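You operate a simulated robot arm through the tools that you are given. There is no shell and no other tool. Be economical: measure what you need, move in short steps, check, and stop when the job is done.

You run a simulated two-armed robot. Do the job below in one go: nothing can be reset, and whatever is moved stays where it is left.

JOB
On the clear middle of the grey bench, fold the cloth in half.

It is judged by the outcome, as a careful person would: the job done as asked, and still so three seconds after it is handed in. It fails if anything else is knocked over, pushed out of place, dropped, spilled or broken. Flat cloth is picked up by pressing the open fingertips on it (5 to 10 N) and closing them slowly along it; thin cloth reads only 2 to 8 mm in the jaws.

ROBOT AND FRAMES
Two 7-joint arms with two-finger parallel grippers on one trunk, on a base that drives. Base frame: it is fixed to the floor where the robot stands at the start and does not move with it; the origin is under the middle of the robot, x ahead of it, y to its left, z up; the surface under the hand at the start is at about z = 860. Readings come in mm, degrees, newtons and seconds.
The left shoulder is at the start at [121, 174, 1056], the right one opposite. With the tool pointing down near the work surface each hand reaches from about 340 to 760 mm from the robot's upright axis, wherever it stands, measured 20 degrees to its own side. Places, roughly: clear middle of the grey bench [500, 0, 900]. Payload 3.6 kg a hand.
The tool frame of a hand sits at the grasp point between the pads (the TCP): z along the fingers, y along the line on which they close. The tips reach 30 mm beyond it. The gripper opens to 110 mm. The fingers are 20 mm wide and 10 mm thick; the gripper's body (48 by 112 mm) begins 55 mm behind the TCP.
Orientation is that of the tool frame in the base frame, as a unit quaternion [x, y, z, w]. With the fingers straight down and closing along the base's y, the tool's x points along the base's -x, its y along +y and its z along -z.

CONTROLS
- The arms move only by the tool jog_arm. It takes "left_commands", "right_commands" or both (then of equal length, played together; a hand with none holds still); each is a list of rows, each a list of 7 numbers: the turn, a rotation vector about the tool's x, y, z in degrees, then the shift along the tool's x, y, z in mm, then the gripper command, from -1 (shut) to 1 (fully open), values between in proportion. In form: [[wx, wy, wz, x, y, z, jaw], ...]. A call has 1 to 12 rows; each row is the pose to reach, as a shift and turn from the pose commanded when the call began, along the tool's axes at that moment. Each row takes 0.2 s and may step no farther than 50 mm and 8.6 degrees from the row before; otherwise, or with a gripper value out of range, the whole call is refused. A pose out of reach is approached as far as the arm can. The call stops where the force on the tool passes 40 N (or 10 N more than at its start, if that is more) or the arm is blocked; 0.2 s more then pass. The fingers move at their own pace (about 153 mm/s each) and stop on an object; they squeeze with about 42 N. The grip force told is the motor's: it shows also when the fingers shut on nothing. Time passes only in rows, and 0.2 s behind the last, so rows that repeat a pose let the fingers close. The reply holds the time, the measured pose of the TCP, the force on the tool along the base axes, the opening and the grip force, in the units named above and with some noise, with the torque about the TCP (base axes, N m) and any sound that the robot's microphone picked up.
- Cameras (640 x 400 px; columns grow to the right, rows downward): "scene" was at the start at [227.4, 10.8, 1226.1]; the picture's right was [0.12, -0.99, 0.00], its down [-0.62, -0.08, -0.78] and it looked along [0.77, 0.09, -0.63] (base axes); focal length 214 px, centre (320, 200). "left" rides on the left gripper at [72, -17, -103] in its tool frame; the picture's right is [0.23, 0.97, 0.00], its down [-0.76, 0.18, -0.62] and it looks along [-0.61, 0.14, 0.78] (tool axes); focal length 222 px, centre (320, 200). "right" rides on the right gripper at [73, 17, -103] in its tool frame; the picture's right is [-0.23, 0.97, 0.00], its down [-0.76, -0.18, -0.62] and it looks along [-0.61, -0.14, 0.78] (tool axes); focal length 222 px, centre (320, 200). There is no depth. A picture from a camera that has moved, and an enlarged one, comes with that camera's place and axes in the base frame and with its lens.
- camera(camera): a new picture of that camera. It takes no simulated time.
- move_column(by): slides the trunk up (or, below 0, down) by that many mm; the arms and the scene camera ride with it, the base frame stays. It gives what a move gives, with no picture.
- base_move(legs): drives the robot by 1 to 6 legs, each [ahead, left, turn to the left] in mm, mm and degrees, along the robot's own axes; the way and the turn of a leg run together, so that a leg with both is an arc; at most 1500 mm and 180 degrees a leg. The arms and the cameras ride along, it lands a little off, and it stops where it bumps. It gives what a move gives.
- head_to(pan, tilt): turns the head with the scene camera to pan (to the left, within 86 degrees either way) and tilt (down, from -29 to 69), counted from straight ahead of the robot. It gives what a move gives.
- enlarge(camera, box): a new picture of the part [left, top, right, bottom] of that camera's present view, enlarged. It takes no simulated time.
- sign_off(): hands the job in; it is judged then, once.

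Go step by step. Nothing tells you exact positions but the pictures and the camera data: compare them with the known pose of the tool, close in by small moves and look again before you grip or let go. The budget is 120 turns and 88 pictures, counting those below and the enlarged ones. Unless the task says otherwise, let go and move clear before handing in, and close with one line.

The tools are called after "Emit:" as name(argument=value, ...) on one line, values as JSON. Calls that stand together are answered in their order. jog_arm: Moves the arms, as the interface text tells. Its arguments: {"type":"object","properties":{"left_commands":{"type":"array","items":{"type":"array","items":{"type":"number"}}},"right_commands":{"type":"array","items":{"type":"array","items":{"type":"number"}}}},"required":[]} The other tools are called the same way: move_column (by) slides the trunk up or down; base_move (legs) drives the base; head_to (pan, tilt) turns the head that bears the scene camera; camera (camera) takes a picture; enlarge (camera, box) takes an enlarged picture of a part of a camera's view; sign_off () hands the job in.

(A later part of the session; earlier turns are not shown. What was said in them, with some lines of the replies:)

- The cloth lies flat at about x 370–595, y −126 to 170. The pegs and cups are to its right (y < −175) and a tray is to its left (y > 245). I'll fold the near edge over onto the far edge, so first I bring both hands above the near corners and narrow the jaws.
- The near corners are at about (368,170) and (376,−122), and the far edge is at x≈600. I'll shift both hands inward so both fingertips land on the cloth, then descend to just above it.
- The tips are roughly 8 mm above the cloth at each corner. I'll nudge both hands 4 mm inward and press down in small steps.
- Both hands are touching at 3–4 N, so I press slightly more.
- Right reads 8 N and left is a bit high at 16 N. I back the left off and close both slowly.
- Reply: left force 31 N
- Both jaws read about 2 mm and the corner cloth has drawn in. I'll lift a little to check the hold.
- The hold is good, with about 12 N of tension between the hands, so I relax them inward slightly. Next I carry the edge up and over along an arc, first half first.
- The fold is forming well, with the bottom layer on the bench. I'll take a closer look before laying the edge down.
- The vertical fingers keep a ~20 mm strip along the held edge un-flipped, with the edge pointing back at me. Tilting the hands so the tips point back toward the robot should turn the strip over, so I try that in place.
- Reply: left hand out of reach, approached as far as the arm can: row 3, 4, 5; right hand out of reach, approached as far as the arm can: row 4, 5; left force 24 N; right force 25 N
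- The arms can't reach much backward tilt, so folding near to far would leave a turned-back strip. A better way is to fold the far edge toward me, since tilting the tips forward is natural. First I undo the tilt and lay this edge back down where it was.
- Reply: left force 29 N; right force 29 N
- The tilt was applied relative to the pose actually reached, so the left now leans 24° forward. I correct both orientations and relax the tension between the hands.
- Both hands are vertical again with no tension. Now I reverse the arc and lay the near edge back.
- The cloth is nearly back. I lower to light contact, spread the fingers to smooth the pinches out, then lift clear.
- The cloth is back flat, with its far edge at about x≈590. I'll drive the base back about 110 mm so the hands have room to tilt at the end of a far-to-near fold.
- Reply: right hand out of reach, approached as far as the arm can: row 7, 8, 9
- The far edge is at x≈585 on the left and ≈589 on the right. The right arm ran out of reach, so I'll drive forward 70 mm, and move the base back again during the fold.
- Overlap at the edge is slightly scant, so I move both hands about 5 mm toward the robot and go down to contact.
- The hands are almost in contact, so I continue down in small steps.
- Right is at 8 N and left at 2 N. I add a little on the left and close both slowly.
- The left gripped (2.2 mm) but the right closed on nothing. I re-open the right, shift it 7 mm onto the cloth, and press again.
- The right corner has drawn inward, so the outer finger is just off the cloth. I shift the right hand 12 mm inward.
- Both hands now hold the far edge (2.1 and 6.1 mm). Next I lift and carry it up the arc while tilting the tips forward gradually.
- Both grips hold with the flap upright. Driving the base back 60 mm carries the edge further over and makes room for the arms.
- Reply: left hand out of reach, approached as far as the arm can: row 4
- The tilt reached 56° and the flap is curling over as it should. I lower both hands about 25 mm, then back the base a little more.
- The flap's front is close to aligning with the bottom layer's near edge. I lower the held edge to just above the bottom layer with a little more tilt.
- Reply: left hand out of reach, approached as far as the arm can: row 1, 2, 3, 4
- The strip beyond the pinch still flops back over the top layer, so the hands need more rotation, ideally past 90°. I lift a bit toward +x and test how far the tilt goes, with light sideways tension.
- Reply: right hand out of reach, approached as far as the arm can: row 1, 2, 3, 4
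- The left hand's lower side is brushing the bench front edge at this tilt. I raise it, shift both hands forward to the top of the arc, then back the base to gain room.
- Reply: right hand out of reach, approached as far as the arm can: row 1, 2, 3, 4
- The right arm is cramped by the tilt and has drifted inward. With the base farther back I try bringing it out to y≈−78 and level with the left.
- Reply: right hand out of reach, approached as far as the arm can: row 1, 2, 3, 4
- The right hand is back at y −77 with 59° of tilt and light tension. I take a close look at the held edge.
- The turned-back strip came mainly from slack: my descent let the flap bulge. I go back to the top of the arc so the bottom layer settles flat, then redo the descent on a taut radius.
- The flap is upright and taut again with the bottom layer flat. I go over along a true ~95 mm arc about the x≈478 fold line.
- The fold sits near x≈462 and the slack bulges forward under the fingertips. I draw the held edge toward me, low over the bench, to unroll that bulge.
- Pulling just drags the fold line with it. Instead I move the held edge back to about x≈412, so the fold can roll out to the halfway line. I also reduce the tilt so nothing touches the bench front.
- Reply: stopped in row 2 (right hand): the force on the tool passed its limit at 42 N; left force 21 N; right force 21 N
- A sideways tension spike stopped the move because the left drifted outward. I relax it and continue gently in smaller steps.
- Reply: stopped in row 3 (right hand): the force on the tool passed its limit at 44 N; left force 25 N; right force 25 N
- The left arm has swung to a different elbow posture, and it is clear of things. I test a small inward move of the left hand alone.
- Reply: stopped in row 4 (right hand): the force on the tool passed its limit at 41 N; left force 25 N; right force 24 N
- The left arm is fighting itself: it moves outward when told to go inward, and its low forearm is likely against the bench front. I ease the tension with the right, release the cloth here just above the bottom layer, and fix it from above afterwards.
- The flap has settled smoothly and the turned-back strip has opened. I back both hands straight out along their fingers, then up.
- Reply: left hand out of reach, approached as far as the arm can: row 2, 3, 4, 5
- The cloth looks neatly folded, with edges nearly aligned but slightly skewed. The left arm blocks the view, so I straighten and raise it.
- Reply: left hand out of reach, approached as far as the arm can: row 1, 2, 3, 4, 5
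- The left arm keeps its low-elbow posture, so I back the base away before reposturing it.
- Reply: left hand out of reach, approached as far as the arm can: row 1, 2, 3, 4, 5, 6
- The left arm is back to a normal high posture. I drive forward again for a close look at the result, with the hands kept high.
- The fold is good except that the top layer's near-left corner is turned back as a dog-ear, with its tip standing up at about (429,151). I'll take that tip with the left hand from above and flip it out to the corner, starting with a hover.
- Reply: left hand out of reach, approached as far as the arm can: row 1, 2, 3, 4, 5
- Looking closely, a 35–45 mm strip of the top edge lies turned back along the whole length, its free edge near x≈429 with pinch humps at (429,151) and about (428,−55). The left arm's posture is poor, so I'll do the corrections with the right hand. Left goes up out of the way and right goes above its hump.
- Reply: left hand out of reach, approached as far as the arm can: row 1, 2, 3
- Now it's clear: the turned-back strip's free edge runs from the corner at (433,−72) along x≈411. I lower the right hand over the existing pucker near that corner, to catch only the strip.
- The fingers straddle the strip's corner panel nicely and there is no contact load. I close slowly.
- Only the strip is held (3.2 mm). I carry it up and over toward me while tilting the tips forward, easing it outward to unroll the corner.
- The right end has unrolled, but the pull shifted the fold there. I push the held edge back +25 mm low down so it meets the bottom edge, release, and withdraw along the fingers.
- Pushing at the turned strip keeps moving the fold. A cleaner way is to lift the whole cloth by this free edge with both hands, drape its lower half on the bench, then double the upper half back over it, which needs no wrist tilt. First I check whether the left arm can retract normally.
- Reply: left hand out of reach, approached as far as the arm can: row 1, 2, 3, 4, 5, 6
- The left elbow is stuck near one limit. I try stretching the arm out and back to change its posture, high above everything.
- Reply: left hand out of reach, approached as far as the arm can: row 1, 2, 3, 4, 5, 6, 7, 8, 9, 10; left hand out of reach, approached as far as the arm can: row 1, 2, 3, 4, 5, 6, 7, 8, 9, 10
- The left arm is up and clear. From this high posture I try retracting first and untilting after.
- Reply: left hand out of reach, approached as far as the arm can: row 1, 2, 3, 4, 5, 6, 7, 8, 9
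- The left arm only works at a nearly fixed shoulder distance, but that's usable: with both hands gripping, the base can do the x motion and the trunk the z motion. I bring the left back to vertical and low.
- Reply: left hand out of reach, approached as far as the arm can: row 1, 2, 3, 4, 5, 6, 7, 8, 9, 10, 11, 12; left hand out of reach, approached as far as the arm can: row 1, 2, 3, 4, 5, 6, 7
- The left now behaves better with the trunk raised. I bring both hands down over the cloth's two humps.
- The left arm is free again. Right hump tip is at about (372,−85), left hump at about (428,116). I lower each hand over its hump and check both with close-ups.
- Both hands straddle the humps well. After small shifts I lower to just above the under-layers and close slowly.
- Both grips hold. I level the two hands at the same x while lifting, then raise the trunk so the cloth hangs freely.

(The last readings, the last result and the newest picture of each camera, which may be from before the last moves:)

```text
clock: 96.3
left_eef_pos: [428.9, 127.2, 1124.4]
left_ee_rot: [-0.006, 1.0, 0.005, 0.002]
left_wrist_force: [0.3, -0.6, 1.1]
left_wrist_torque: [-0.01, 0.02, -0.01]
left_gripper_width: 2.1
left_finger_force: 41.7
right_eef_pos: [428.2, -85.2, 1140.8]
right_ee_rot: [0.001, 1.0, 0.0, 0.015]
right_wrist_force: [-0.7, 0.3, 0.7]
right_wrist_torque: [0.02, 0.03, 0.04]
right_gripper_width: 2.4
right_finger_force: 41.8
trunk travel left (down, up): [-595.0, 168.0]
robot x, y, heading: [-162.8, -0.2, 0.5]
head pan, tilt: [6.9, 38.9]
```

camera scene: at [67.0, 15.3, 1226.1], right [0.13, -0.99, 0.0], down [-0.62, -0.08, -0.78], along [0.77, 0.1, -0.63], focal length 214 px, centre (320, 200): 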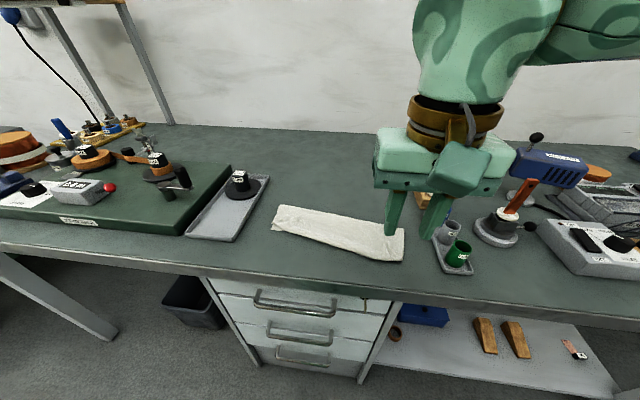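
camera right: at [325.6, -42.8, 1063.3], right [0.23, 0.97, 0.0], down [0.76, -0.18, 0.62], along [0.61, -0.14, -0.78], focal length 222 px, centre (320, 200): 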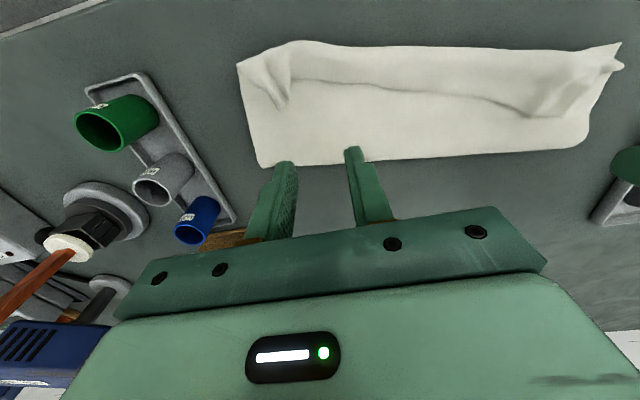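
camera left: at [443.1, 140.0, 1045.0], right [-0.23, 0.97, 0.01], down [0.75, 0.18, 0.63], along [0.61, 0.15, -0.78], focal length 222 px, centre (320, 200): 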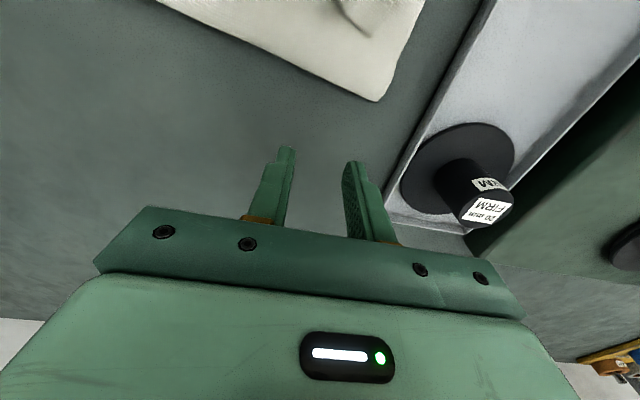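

Emit:
base_move(legs=[[65, 0, 0]])

Emit:
camera(camera="scene")

```text
clock: 97.3
left_eef_pos: [487.0, 128.4, 1130.2]
left_ee_rot: [-0.006, 1.0, 0.005, 0.006]
left_wrist_force: [-1.0, 0.3, 0.0]
left_wrist_torque: [0.0, -0.09, 0.01]
left_gripper_width: 2.1
left_finger_force: 42.7
right_eef_pos: [486.9, -84.8, 1146.0]
right_ee_rot: [0.0, 1.0, 0.0, 0.019]
right_wrist_force: [-0.4, -0.1, 0.0]
right_wrist_torque: [0.01, -0.07, 0.01]
right_gripper_width: 2.3
right_finger_force: 42.1
trunk travel left (down, up): [-595.0, 168.0]
robot x, y, heading: [-93.2, 4.0, 0.9]
head pan, tilt: [6.9, 38.9]
```

```text
4 pictures are left
camera scene: at [-4.5, 14.4, 1653.9], right [0.13, -0.99, 0.0], down [-0.62, -0.08, -0.78], along [0.78, 0.1, -0.62], focal length 214 px, centre (320, 200)
```

scene: 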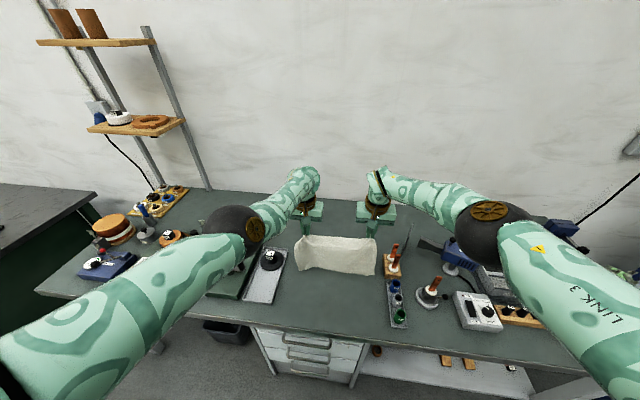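

The cloth hangs nicely between the hands with its free edge just above the bench near x≈490–500. I shift forward, touch the free edge down, then go diagonally down and back to lay the lower half flat toward me.

Emit:
jog_arm(left_commands=[[0, 0, 0, -13, 0, 13, -1], [0, 0, 0, -27, 0, 26, -1], [0, 0, 0, -40, 0, 38, -1], [0, 0, 0, -40, 0, 38, -1], [0, 0, 0, -27.5, 0, 50.5, -1], [0, 0, 0, -15, 0, 63, -1], [0, 0, 0, -2.5, 0, 75.5, -1], [0, 0, 0, 10, 0, 88, -1], [0, 0, 0, 22.5, 0, 100.5, -1], [0, 0, 0, 35, 0, 113, -1], [0, 0, 0, 47.5, 0, 125.5, -1], [0, 0, 0, 60, 0, 138, -1]], right_commands=[[0, 1, 0, -13, 0, 18, -1], [0, 2, 0, -27, 0, 36, -1], [0, 2, 0, -40, 0, 54, -1], [0, 2, 0, -40, 0, 54, -1], [0, 2, 0, -27.5, 0, 66.5, -1], [0, 2, 0, -15, 0, 79, -1], [0, 2, 0, -2.5, 0, 91.5, -1], [0, 2, 0, 10, 0, 104, -1], [0, 2, 0, 22.5, 0, 116.5, -1], [0, 2, 0, 35, 0, 129, -1], [0, 2, 0, 47.5, 0, 141.5, -1], [0, 2, 0, 60, 0, 154, -1]])

Emit:
enlarge(camera="scene", box=[240, 180, 440, 320])

```text
clock: 99.9
left_eef_pos: [434.2, 129.1, 988.1]
left_ee_rot: [-0.007, 1.0, 0.005, 0.002]
left_wrist_force: [-0.3, -1.8, 0.7]
left_wrist_torque: [-0.02, 0.03, -0.05]
left_gripper_width: 2.1
left_finger_force: 42.5
left hand out of reach, approached as far as the arm can: row 1, 2, 3, 4, 5, 6, 7, 8, 9, 10, 11
right_eef_pos: [441.3, -89.3, 1010.3]
right_ee_rot: [0.0, 1.0, 0.0, -0.001]
right_wrist_force: [-0.9, -0.1, -0.2]
right_wrist_torque: [-0.01, 0.02, 0.02]
right_gripper_width: 2.0
right_finger_force: 42.4
right hand out of reach, approached as far as the arm can: row 1, 2, 3, 4, 5, 6, 7, 8, 9, 10, 11, 12
trunk travel left (down, up): [-595.0, 168.0]
robot x, y, heading: [-94.3, 3.9, 0.7]
head pan, tilt: [6.9, 38.9]
```

```text
2.86 times, centred on (340, 250) of scene
camera zoom: at [6.4, 13.9, 1653.1], right [0.13, -0.99, 0.0], down [-0.62, -0.08, -0.78], along [0.77, 0.1, -0.63], focal length 613 px, centre (263, 57)
```

zoom: 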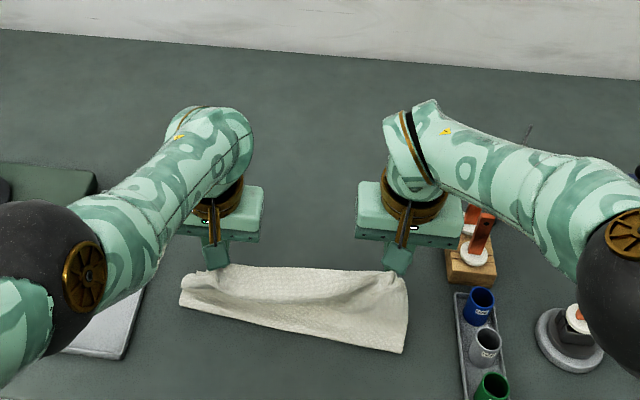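

The lower half is draped with the fold forming near x≈411 and the flap rising to the hands. Next I swing the held edge back away from me along the arc, to lie over the free edge.

Emit:
jog_arm(left_commands=[[0, 0, 0, -12, 0, 2, -1], [0, 0, 0, -25, 0, 6, -1], [0, 0, 0, -36, 0, 11, -1], [0, 0, 0, -46, 0, 18, -1], [0, 0, 0, -54, 0, 25, -1], [0, 0, 0, -61, 0, 33, -1], [0, 0, 0, -67, 0, 41, -1], [0, 0, 0, -72, 0, 50, -1], [0, 0, 0, -76, 0, 60, -1]], right_commands=[[0, 0, 0, -11, 0, 7, -1], [0, 0, 0, -22, 0, 14, -1], [0, 0, 0, -32, 0, 23, -1], [0, 0, 0, -41, 0, 33, -1], [0, 0, 0, -48, 0, 42, -1], [0, 0, 0, -54, 0, 51, -1], [0, 0, 0, -60, 0, 60, -1], [0, 0, 0, -65, 0, 70, -1], [0, 0, 0, -69, 0, 80, -1]])

```text
clock: 101.9
left_eef_pos: [440.1, 149.0, 990.1]
left_ee_rot: [-0.006, 1.0, 0.003, 0.002]
left_wrist_force: [-0.8, -25.0, 2.0]
left_wrist_torque: [-0.75, 0.05, 0.17]
left_gripper_width: 2.2
left_finger_force: 42.4
left hand out of reach, approached as far as the arm can: row 1, 2, 3, 4, 5, 6, 7, 8, 9
right_eef_pos: [435.7, -96.8, 998.5]
right_ee_rot: [-0.001, 1.0, 0.002, -0.001]
right_wrist_force: [1.5, 22.9, -1.6]
right_wrist_torque: [0.42, -0.04, -0.3]
right_gripper_width: 2.3
right_finger_force: 42.1
right hand out of reach, approached as far as the arm can: row 1, 2, 3, 4, 5, 6, 7, 8, 9
trunk travel left (down, up): [-595.0, 168.0]
robot x, y, heading: [-94.3, 2.2, 0.8]
head pan, tilt: [6.9, 38.9]
```

The arms have no x-range left in this posture, so I use the base and trunk for the arc. First I ease the sideways tension, then step down and forward.

Emit:
jog_arm(left_commands=[[0, 0, 0, 0, -5, 0, -1], [0, 0, 0, 0, -10, 0, -1], [0, 0, 0, 0, -15, 0, -1]], right_commands=[[0, 0, 0, 0, 4, 2, -1], [0, 0, 0, 0, 8, 4, -1], [0, 0, 0, 0, 11, 6, -1]])

Emit:
move_column(by=-20)

Emit:
base_move(legs=[[35, 0, 0]])

```text
clock: 102.7
left_eef_pos: [436.4, 140.8, 990.7]
left_ee_rot: [-0.006, 1.0, 0.007, 0.003]
left_wrist_force: [0.2, -4.4, 0.0]
left_wrist_torque: [-0.17, 0.02, 0.02]
left_gripper_width: 1.8
left_finger_force: 42.1
left hand out of reach, approached as far as the arm can: row 3
right_eef_pos: [435.3, -90.9, 996.5]
right_ee_rot: [0.001, 1.0, 0.0, -0.001]
right_wrist_force: [1.1, 4.8, -0.4]
right_wrist_torque: [0.04, -0.03, -0.05]
right_gripper_width: 2.1
right_finger_force: 41.8
right hand out of reach, approached as far as the arm can: row 2, 3
trunk travel left (down, up): [-595.0, 168.0]
robot x, y, heading: [-97.0, 3.9, 0.6]
head pan, tilt: [6.9, 38.9]
```

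```text
clock: 103.3
left_eef_pos: [435.1, 140.8, 969.3]
left_ee_rot: [-0.006, 1.0, 0.005, 0.003]
left_wrist_force: [-1.1, -4.0, 0.6]
left_wrist_torque: [-0.11, 0.0, 0.05]
left_gripper_width: 2.0
left_finger_force: 41.8
right_eef_pos: [433.2, -89.9, 977.4]
right_ee_rot: [-0.001, 1.0, 0.0, -0.001]
right_wrist_force: [-0.7, 3.4, -0.3]
right_wrist_torque: [0.06, -0.02, -0.05]
right_gripper_width: 1.9
right_finger_force: 42.0
trunk travel left (down, up): [-575.0, 188.0]
robot x, y, heading: [-94.0, 4.8, 0.8]
head pan, tilt: [6.9, 38.9]
```

```text
clock: 104.2
left_eef_pos: [465.7, 140.2, 973.0]
left_ee_rot: [-0.006, 1.0, 0.005, 0.004]
left_wrist_force: [0.0, -3.1, -0.1]
left_wrist_torque: [-0.14, -0.02, 0.02]
left_gripper_width: 2.2
left_finger_force: 42.3
right_eef_pos: [463.8, -87.6, 978.5]
right_ee_rot: [0.0, 1.0, -0.001, 0.0]
right_wrist_force: [-0.3, 1.9, -0.7]
right_wrist_torque: [0.06, -0.03, -0.01]
right_gripper_width: 2.0
right_finger_force: 41.9
trunk travel left (down, up): [-575.0, 188.0]
robot x, y, heading: [-58.4, -1.5, 0.5]
head pan, tilt: [6.9, 38.9]
```

Emit:
move_column(by=-28)

Emit:
base_move(legs=[[25, 0, 0]])

Emit:
move_column(by=-32)

Emit:
base_move(legs=[[17, 0, 0]])

Emit:
enlarge(camera="scene", box=[230, 190, 430, 330])

```text
clock: 104.9
left_eef_pos: [469.2, 140.8, 942.2]
left_ee_rot: [-0.007, 1.0, 0.004, 0.002]
left_wrist_force: [-0.3, -3.9, 0.3]
left_wrist_torque: [-0.13, -0.01, 0.0]
left_gripper_width: 2.5
left_finger_force: 42.0
right_eef_pos: [468.1, -87.4, 948.6]
right_ee_rot: [0.0, 1.0, 0.001, -0.002]
right_wrist_force: [0.2, 2.9, -0.3]
right_wrist_torque: [0.03, -0.01, -0.07]
right_gripper_width: 2.0
right_finger_force: 42.1
trunk travel left (down, up): [-547.0, 216.0]
robot x, y, heading: [-60.1, 1.6, 0.5]
head pan, tilt: [6.9, 38.9]
```

```text
clock: 105.7
left_eef_pos: [491.9, 141.1, 943.7]
left_ee_rot: [-0.007, 1.0, 0.006, 0.003]
left_wrist_force: [-0.5, -2.2, -0.1]
left_wrist_torque: [-0.09, -0.02, 0.02]
left_gripper_width: 2.0
left_finger_force: 41.8
right_eef_pos: [490.0, -86.9, 948.4]
right_ee_rot: [0.0, 1.0, 0.0, -0.001]
right_wrist_force: [0.0, 3.7, -0.7]
right_wrist_torque: [0.06, -0.03, -0.02]
right_gripper_width: 2.0
right_finger_force: 42.0
trunk travel left (down, up): [-547.0, 216.0]
robot x, y, heading: [-38.1, 2.3, 0.5]
head pan, tilt: [6.9, 38.9]
```

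```text
clock: 106.5
left_eef_pos: [493.3, 141.7, 909.6]
left_ee_rot: [-0.006, 1.0, 0.006, 0.002]
left_wrist_force: [0.7, -2.6, 0.4]
left_wrist_torque: [-0.07, 0.01, 0.01]
left_gripper_width: 2.2
left_finger_force: 41.5
right_eef_pos: [492.1, -88.2, 916.6]
right_ee_rot: [0.0, 1.0, 0.0, -0.003]
right_wrist_force: [-0.4, 2.5, 0.5]
right_wrist_torque: [0.03, -0.04, -0.07]
right_gripper_width: 2.0
right_finger_force: 42.2
trunk travel left (down, up): [-515.0, 248.0]
robot x, y, heading: [-34.7, 4.4, 0.5]
head pan, tilt: [6.9, 38.9]
```

```text
clock: 107.3
left_eef_pos: [509.1, 142.5, 909.3]
left_ee_rot: [-0.006, 1.0, 0.005, 0.003]
left_wrist_force: [-0.8, -4.2, -0.7]
left_wrist_torque: [-0.09, -0.05, 0.01]
left_gripper_width: 2.1
left_finger_force: 41.9
right_eef_pos: [507.2, -88.3, 916.4]
right_ee_rot: [0.0, 1.0, 0.001, -0.002]
right_wrist_force: [0.1, 2.8, -1.3]
right_wrist_torque: [0.08, 0.0, -0.02]
right_gripper_width: 2.0
right_finger_force: 41.9
trunk travel left (down, up): [-515.0, 248.0]
robot x, y, heading: [-20.1, 4.0, 0.7]
head pan, tilt: [6.9, 38.9]
```

```text
2.86 times, centred on (330, 260) of scene
camera zoom: at [87.4, 15.7, 1572.9], right [0.13, -0.99, 0.0], down [-0.62, -0.08, -0.78], along [0.77, 0.1, -0.63], focal length 613 px, centre (291, 29)
```

zoom: 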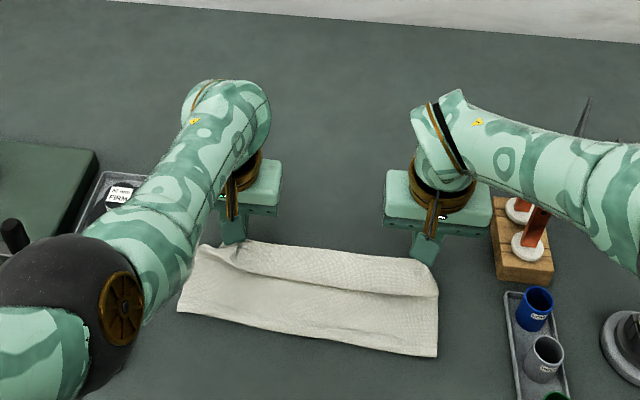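

The top half now lies back over the lower half, with the near fold at x≈412–420 and the hands at x≈508 right at the far edges. I lower the last bit.

Emit:
move_column(by=-11)

Emit:
jog_arm(left_commands=[[0, 0, 0, 0, 0, 1, -1], [0, 0, 0, 0, 0, 2, -1], [0, 0, 0, 0, 0, 2, -1]], right_commands=[[0, 0, 0, 0, 0, 3, -1], [0, 0, 0, 0, 0, 6, -1], [0, 0, 0, 0, 0, 8, -1]])

```text
clock: 107.9
left_eef_pos: [510.2, 141.5, 898.8]
left_ee_rot: [-0.006, 1.0, 0.005, 0.002]
left_wrist_force: [0.7, -2.2, 0.2]
left_wrist_torque: [-0.13, 0.03, 0.0]
left_gripper_width: 2.0
left_finger_force: 42.0
right_eef_pos: [509.6, -88.1, 904.5]
right_ee_rot: [0.0, 1.0, 0.001, -0.002]
right_wrist_force: [-0.4, 1.8, -0.9]
right_wrist_torque: [0.04, -0.01, -0.03]
right_gripper_width: 2.1
right_finger_force: 42.2
trunk travel left (down, up): [-504.0, 259.0]
robot x, y, heading: [-18.2, 6.8, 0.8]
head pan, tilt: [6.9, 38.9]
```

```text
clock: 108.7
left_eef_pos: [509.9, 143.7, 896.0]
left_ee_rot: [-0.006, 1.0, 0.005, 0.003]
left_wrist_force: [-0.7, -3.1, 0.5]
left_wrist_torque: [-0.1, -0.01, 0.01]
left_gripper_width: 2.1
left_finger_force: 41.4
right_eef_pos: [507.6, -88.1, 897.4]
right_ee_rot: [-0.001, 1.0, 0.001, -0.002]
right_wrist_force: [0.7, 2.6, 0.2]
right_wrist_torque: [0.05, -0.02, -0.02]
right_gripper_width: 2.0
right_finger_force: 41.8
trunk travel left (down, up): [-504.0, 259.0]
robot x, y, heading: [-18.1, 4.4, 0.7]
head pan, tilt: [6.9, 38.9]
```

Now I make light contact, open slowly to spread the pinches, and lift off.

Emit:
jog_arm(left_commands=[[0, 0, 0, 0, 0, 1.5, -1], [0, 0, 0, 0, 0, 2.5, -0.9], [0, 0, 0, 0, 0, 2.5, -0.8], [0, 0, 0, 0, 0, 2.5, -0.7], [0, 0, 0, 0, 0, 2.5, -0.6], [0, 0, 0, 0, 0, 2.5, -0.5], [0, 0, 0, 0, 0, 2.5, -0.4], [0, 0, 0, 0, 0, 2.5, -0.3], [0, 0, 0, 0, 0, -5, -0.3], [0, 0, 0, 0, 0, -20, -0.3], [0, 0, 0, 0, 0, -45, -0.3]], right_commands=[[0, 0, 0, 0, 0, 2, -1], [0, 0, 0, 0, 0, 3.5, -0.9], [0, 0, 0, 0, 0, 3.5, -0.8], [0, 0, 0, 0, 0, 3.5, -0.7], [0, 0, 0, 0, 0, 3.5, -0.6], [0, 0, 0, 0, 0, 3.5, -0.5], [0, 0, 0, 0, 0, 3.5, -0.4], [0, 0, 0, 0, 0, 3.5, -0.3], [0, 0, 0, 0, 0, -5, -0.3], [0, 0, 0, 0, 0, -20, -0.3], [0, 0, 0, 0, 0, -45, -0.3]])

Emit:
move_column(by=180)

```text
clock: 111.1
left_eef_pos: [510.9, 141.7, 941.8]
left_ee_rot: [-0.006, 1.0, 0.005, 0.002]
left_wrist_force: [-0.5, 0.3, 0.4]
left_wrist_torque: [0.02, 0.0, 0.02]
left_gripper_width: 38.5
left_finger_force: 0.1
right_eef_pos: [509.3, -89.6, 942.9]
right_ee_rot: [-0.001, 1.0, 0.001, -0.001]
right_wrist_force: [-0.2, 1.0, 0.4]
right_wrist_torque: [0.05, 0.02, 0.02]
right_gripper_width: 38.4
right_finger_force: 0.2
trunk travel left (down, up): [-504.0, 259.0]
robot x, y, heading: [-20.6, 2.9, 0.7]
head pan, tilt: [6.9, 38.9]
```

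```text
clock: 113.1
left_eef_pos: [509.4, 141.9, 1121.1]
left_ee_rot: [-0.007, 1.0, 0.005, 0.003]
left_wrist_force: [0.3, -0.6, -0.4]
left_wrist_torque: [0.03, -0.01, 0.0]
left_gripper_width: 38.5
left_finger_force: 0.1
right_eef_pos: [508.5, -88.6, 1122.0]
right_ee_rot: [-0.001, 1.0, 0.0, -0.002]
right_wrist_force: [-0.4, -0.4, 1.0]
right_wrist_torque: [0.02, 0.03, 0.0]
right_gripper_width: 38.7
right_finger_force: 0.0
trunk travel left (down, up): [-684.0, 79.0]
robot x, y, heading: [-19.0, 2.8, 0.9]
head pan, tilt: [6.9, 38.9]
```

Emit:
base_move(legs=[[-130, 0, 0]])

Emit:
enlarge(camera="right", box=[220, 20, 540, 220])

```text
clock: 114.3
left_eef_pos: [381.9, 140.3, 1121.1]
left_ee_rot: [-0.006, 1.0, 0.006, 0.001]
left_wrist_force: [0.2, -0.2, -0.3]
left_wrist_torque: [0.0, -0.01, -0.02]
left_gripper_width: 38.5
left_finger_force: 0.0
right_eef_pos: [380.2, -88.7, 1122.0]
right_ee_rot: [-0.001, 1.0, 0.0, -0.002]
right_wrist_force: [0.1, -0.8, 0.6]
right_wrist_torque: [0.02, 0.02, 0.01]
right_gripper_width: 38.5
right_finger_force: 0.0
trunk travel left (down, up): [-684.0, 79.0]
robot x, y, heading: [-151.1, 2.9, 0.9]
head pan, tilt: [6.9, 38.9]
```

```text
2.00 times, centred on (380, 120) of right
camera zoom: at [307.9, -71.8, 1225.7], right [0.23, 0.97, 0.0], down [0.76, -0.18, 0.62], along [0.6, -0.14, -0.78], focal length 444 px, centre (200, 360)
```

zoom: 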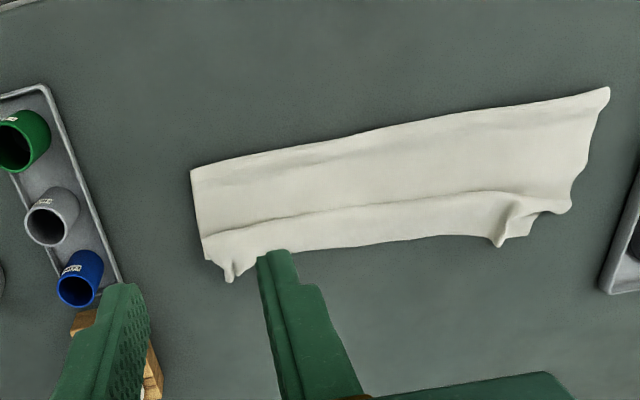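

The cloth lies as a neat doubled rectangle at x≈413–500. A line runs lengthwise along it, so I use the last close-up to see what it is.

Emit:
enlarge(camera="right", box=[400, 55, 540, 150])

```text
4.21 times, centred on (470, 102) of right
camera zoom: at [307.9, -71.8, 1225.7], right [0.23, 0.97, 0.0], down [0.76, -0.18, 0.62], along [0.6, -0.14, -0.78], focal length 935 px, centre (-312, 610)
```

zoom: 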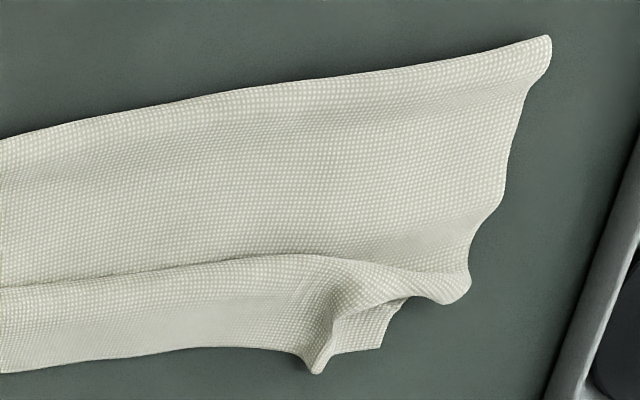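

The far edges of both layers lie together and the near side is the fold. The lengthwise line is a soft ridge of slack in the top layer. I have no pictures left to guide more smoothing, and working blind could disturb it. The hands are open and well clear, so I hand it in.

Emit:
sign_off()

```text
The job is handed in.
```

The cloth is folded once across the bench and lies there doubled at about x 413–500. The two free edges lie roughly together on the far side. It is not a clean half fold: a lengthwise ridge of slack was left in the top layer, so it is narrower than a true half (about 86 mm against 107). I saw nothing else moved, both hands are open and clear, and there were no pictures left to check it after the last close-up.
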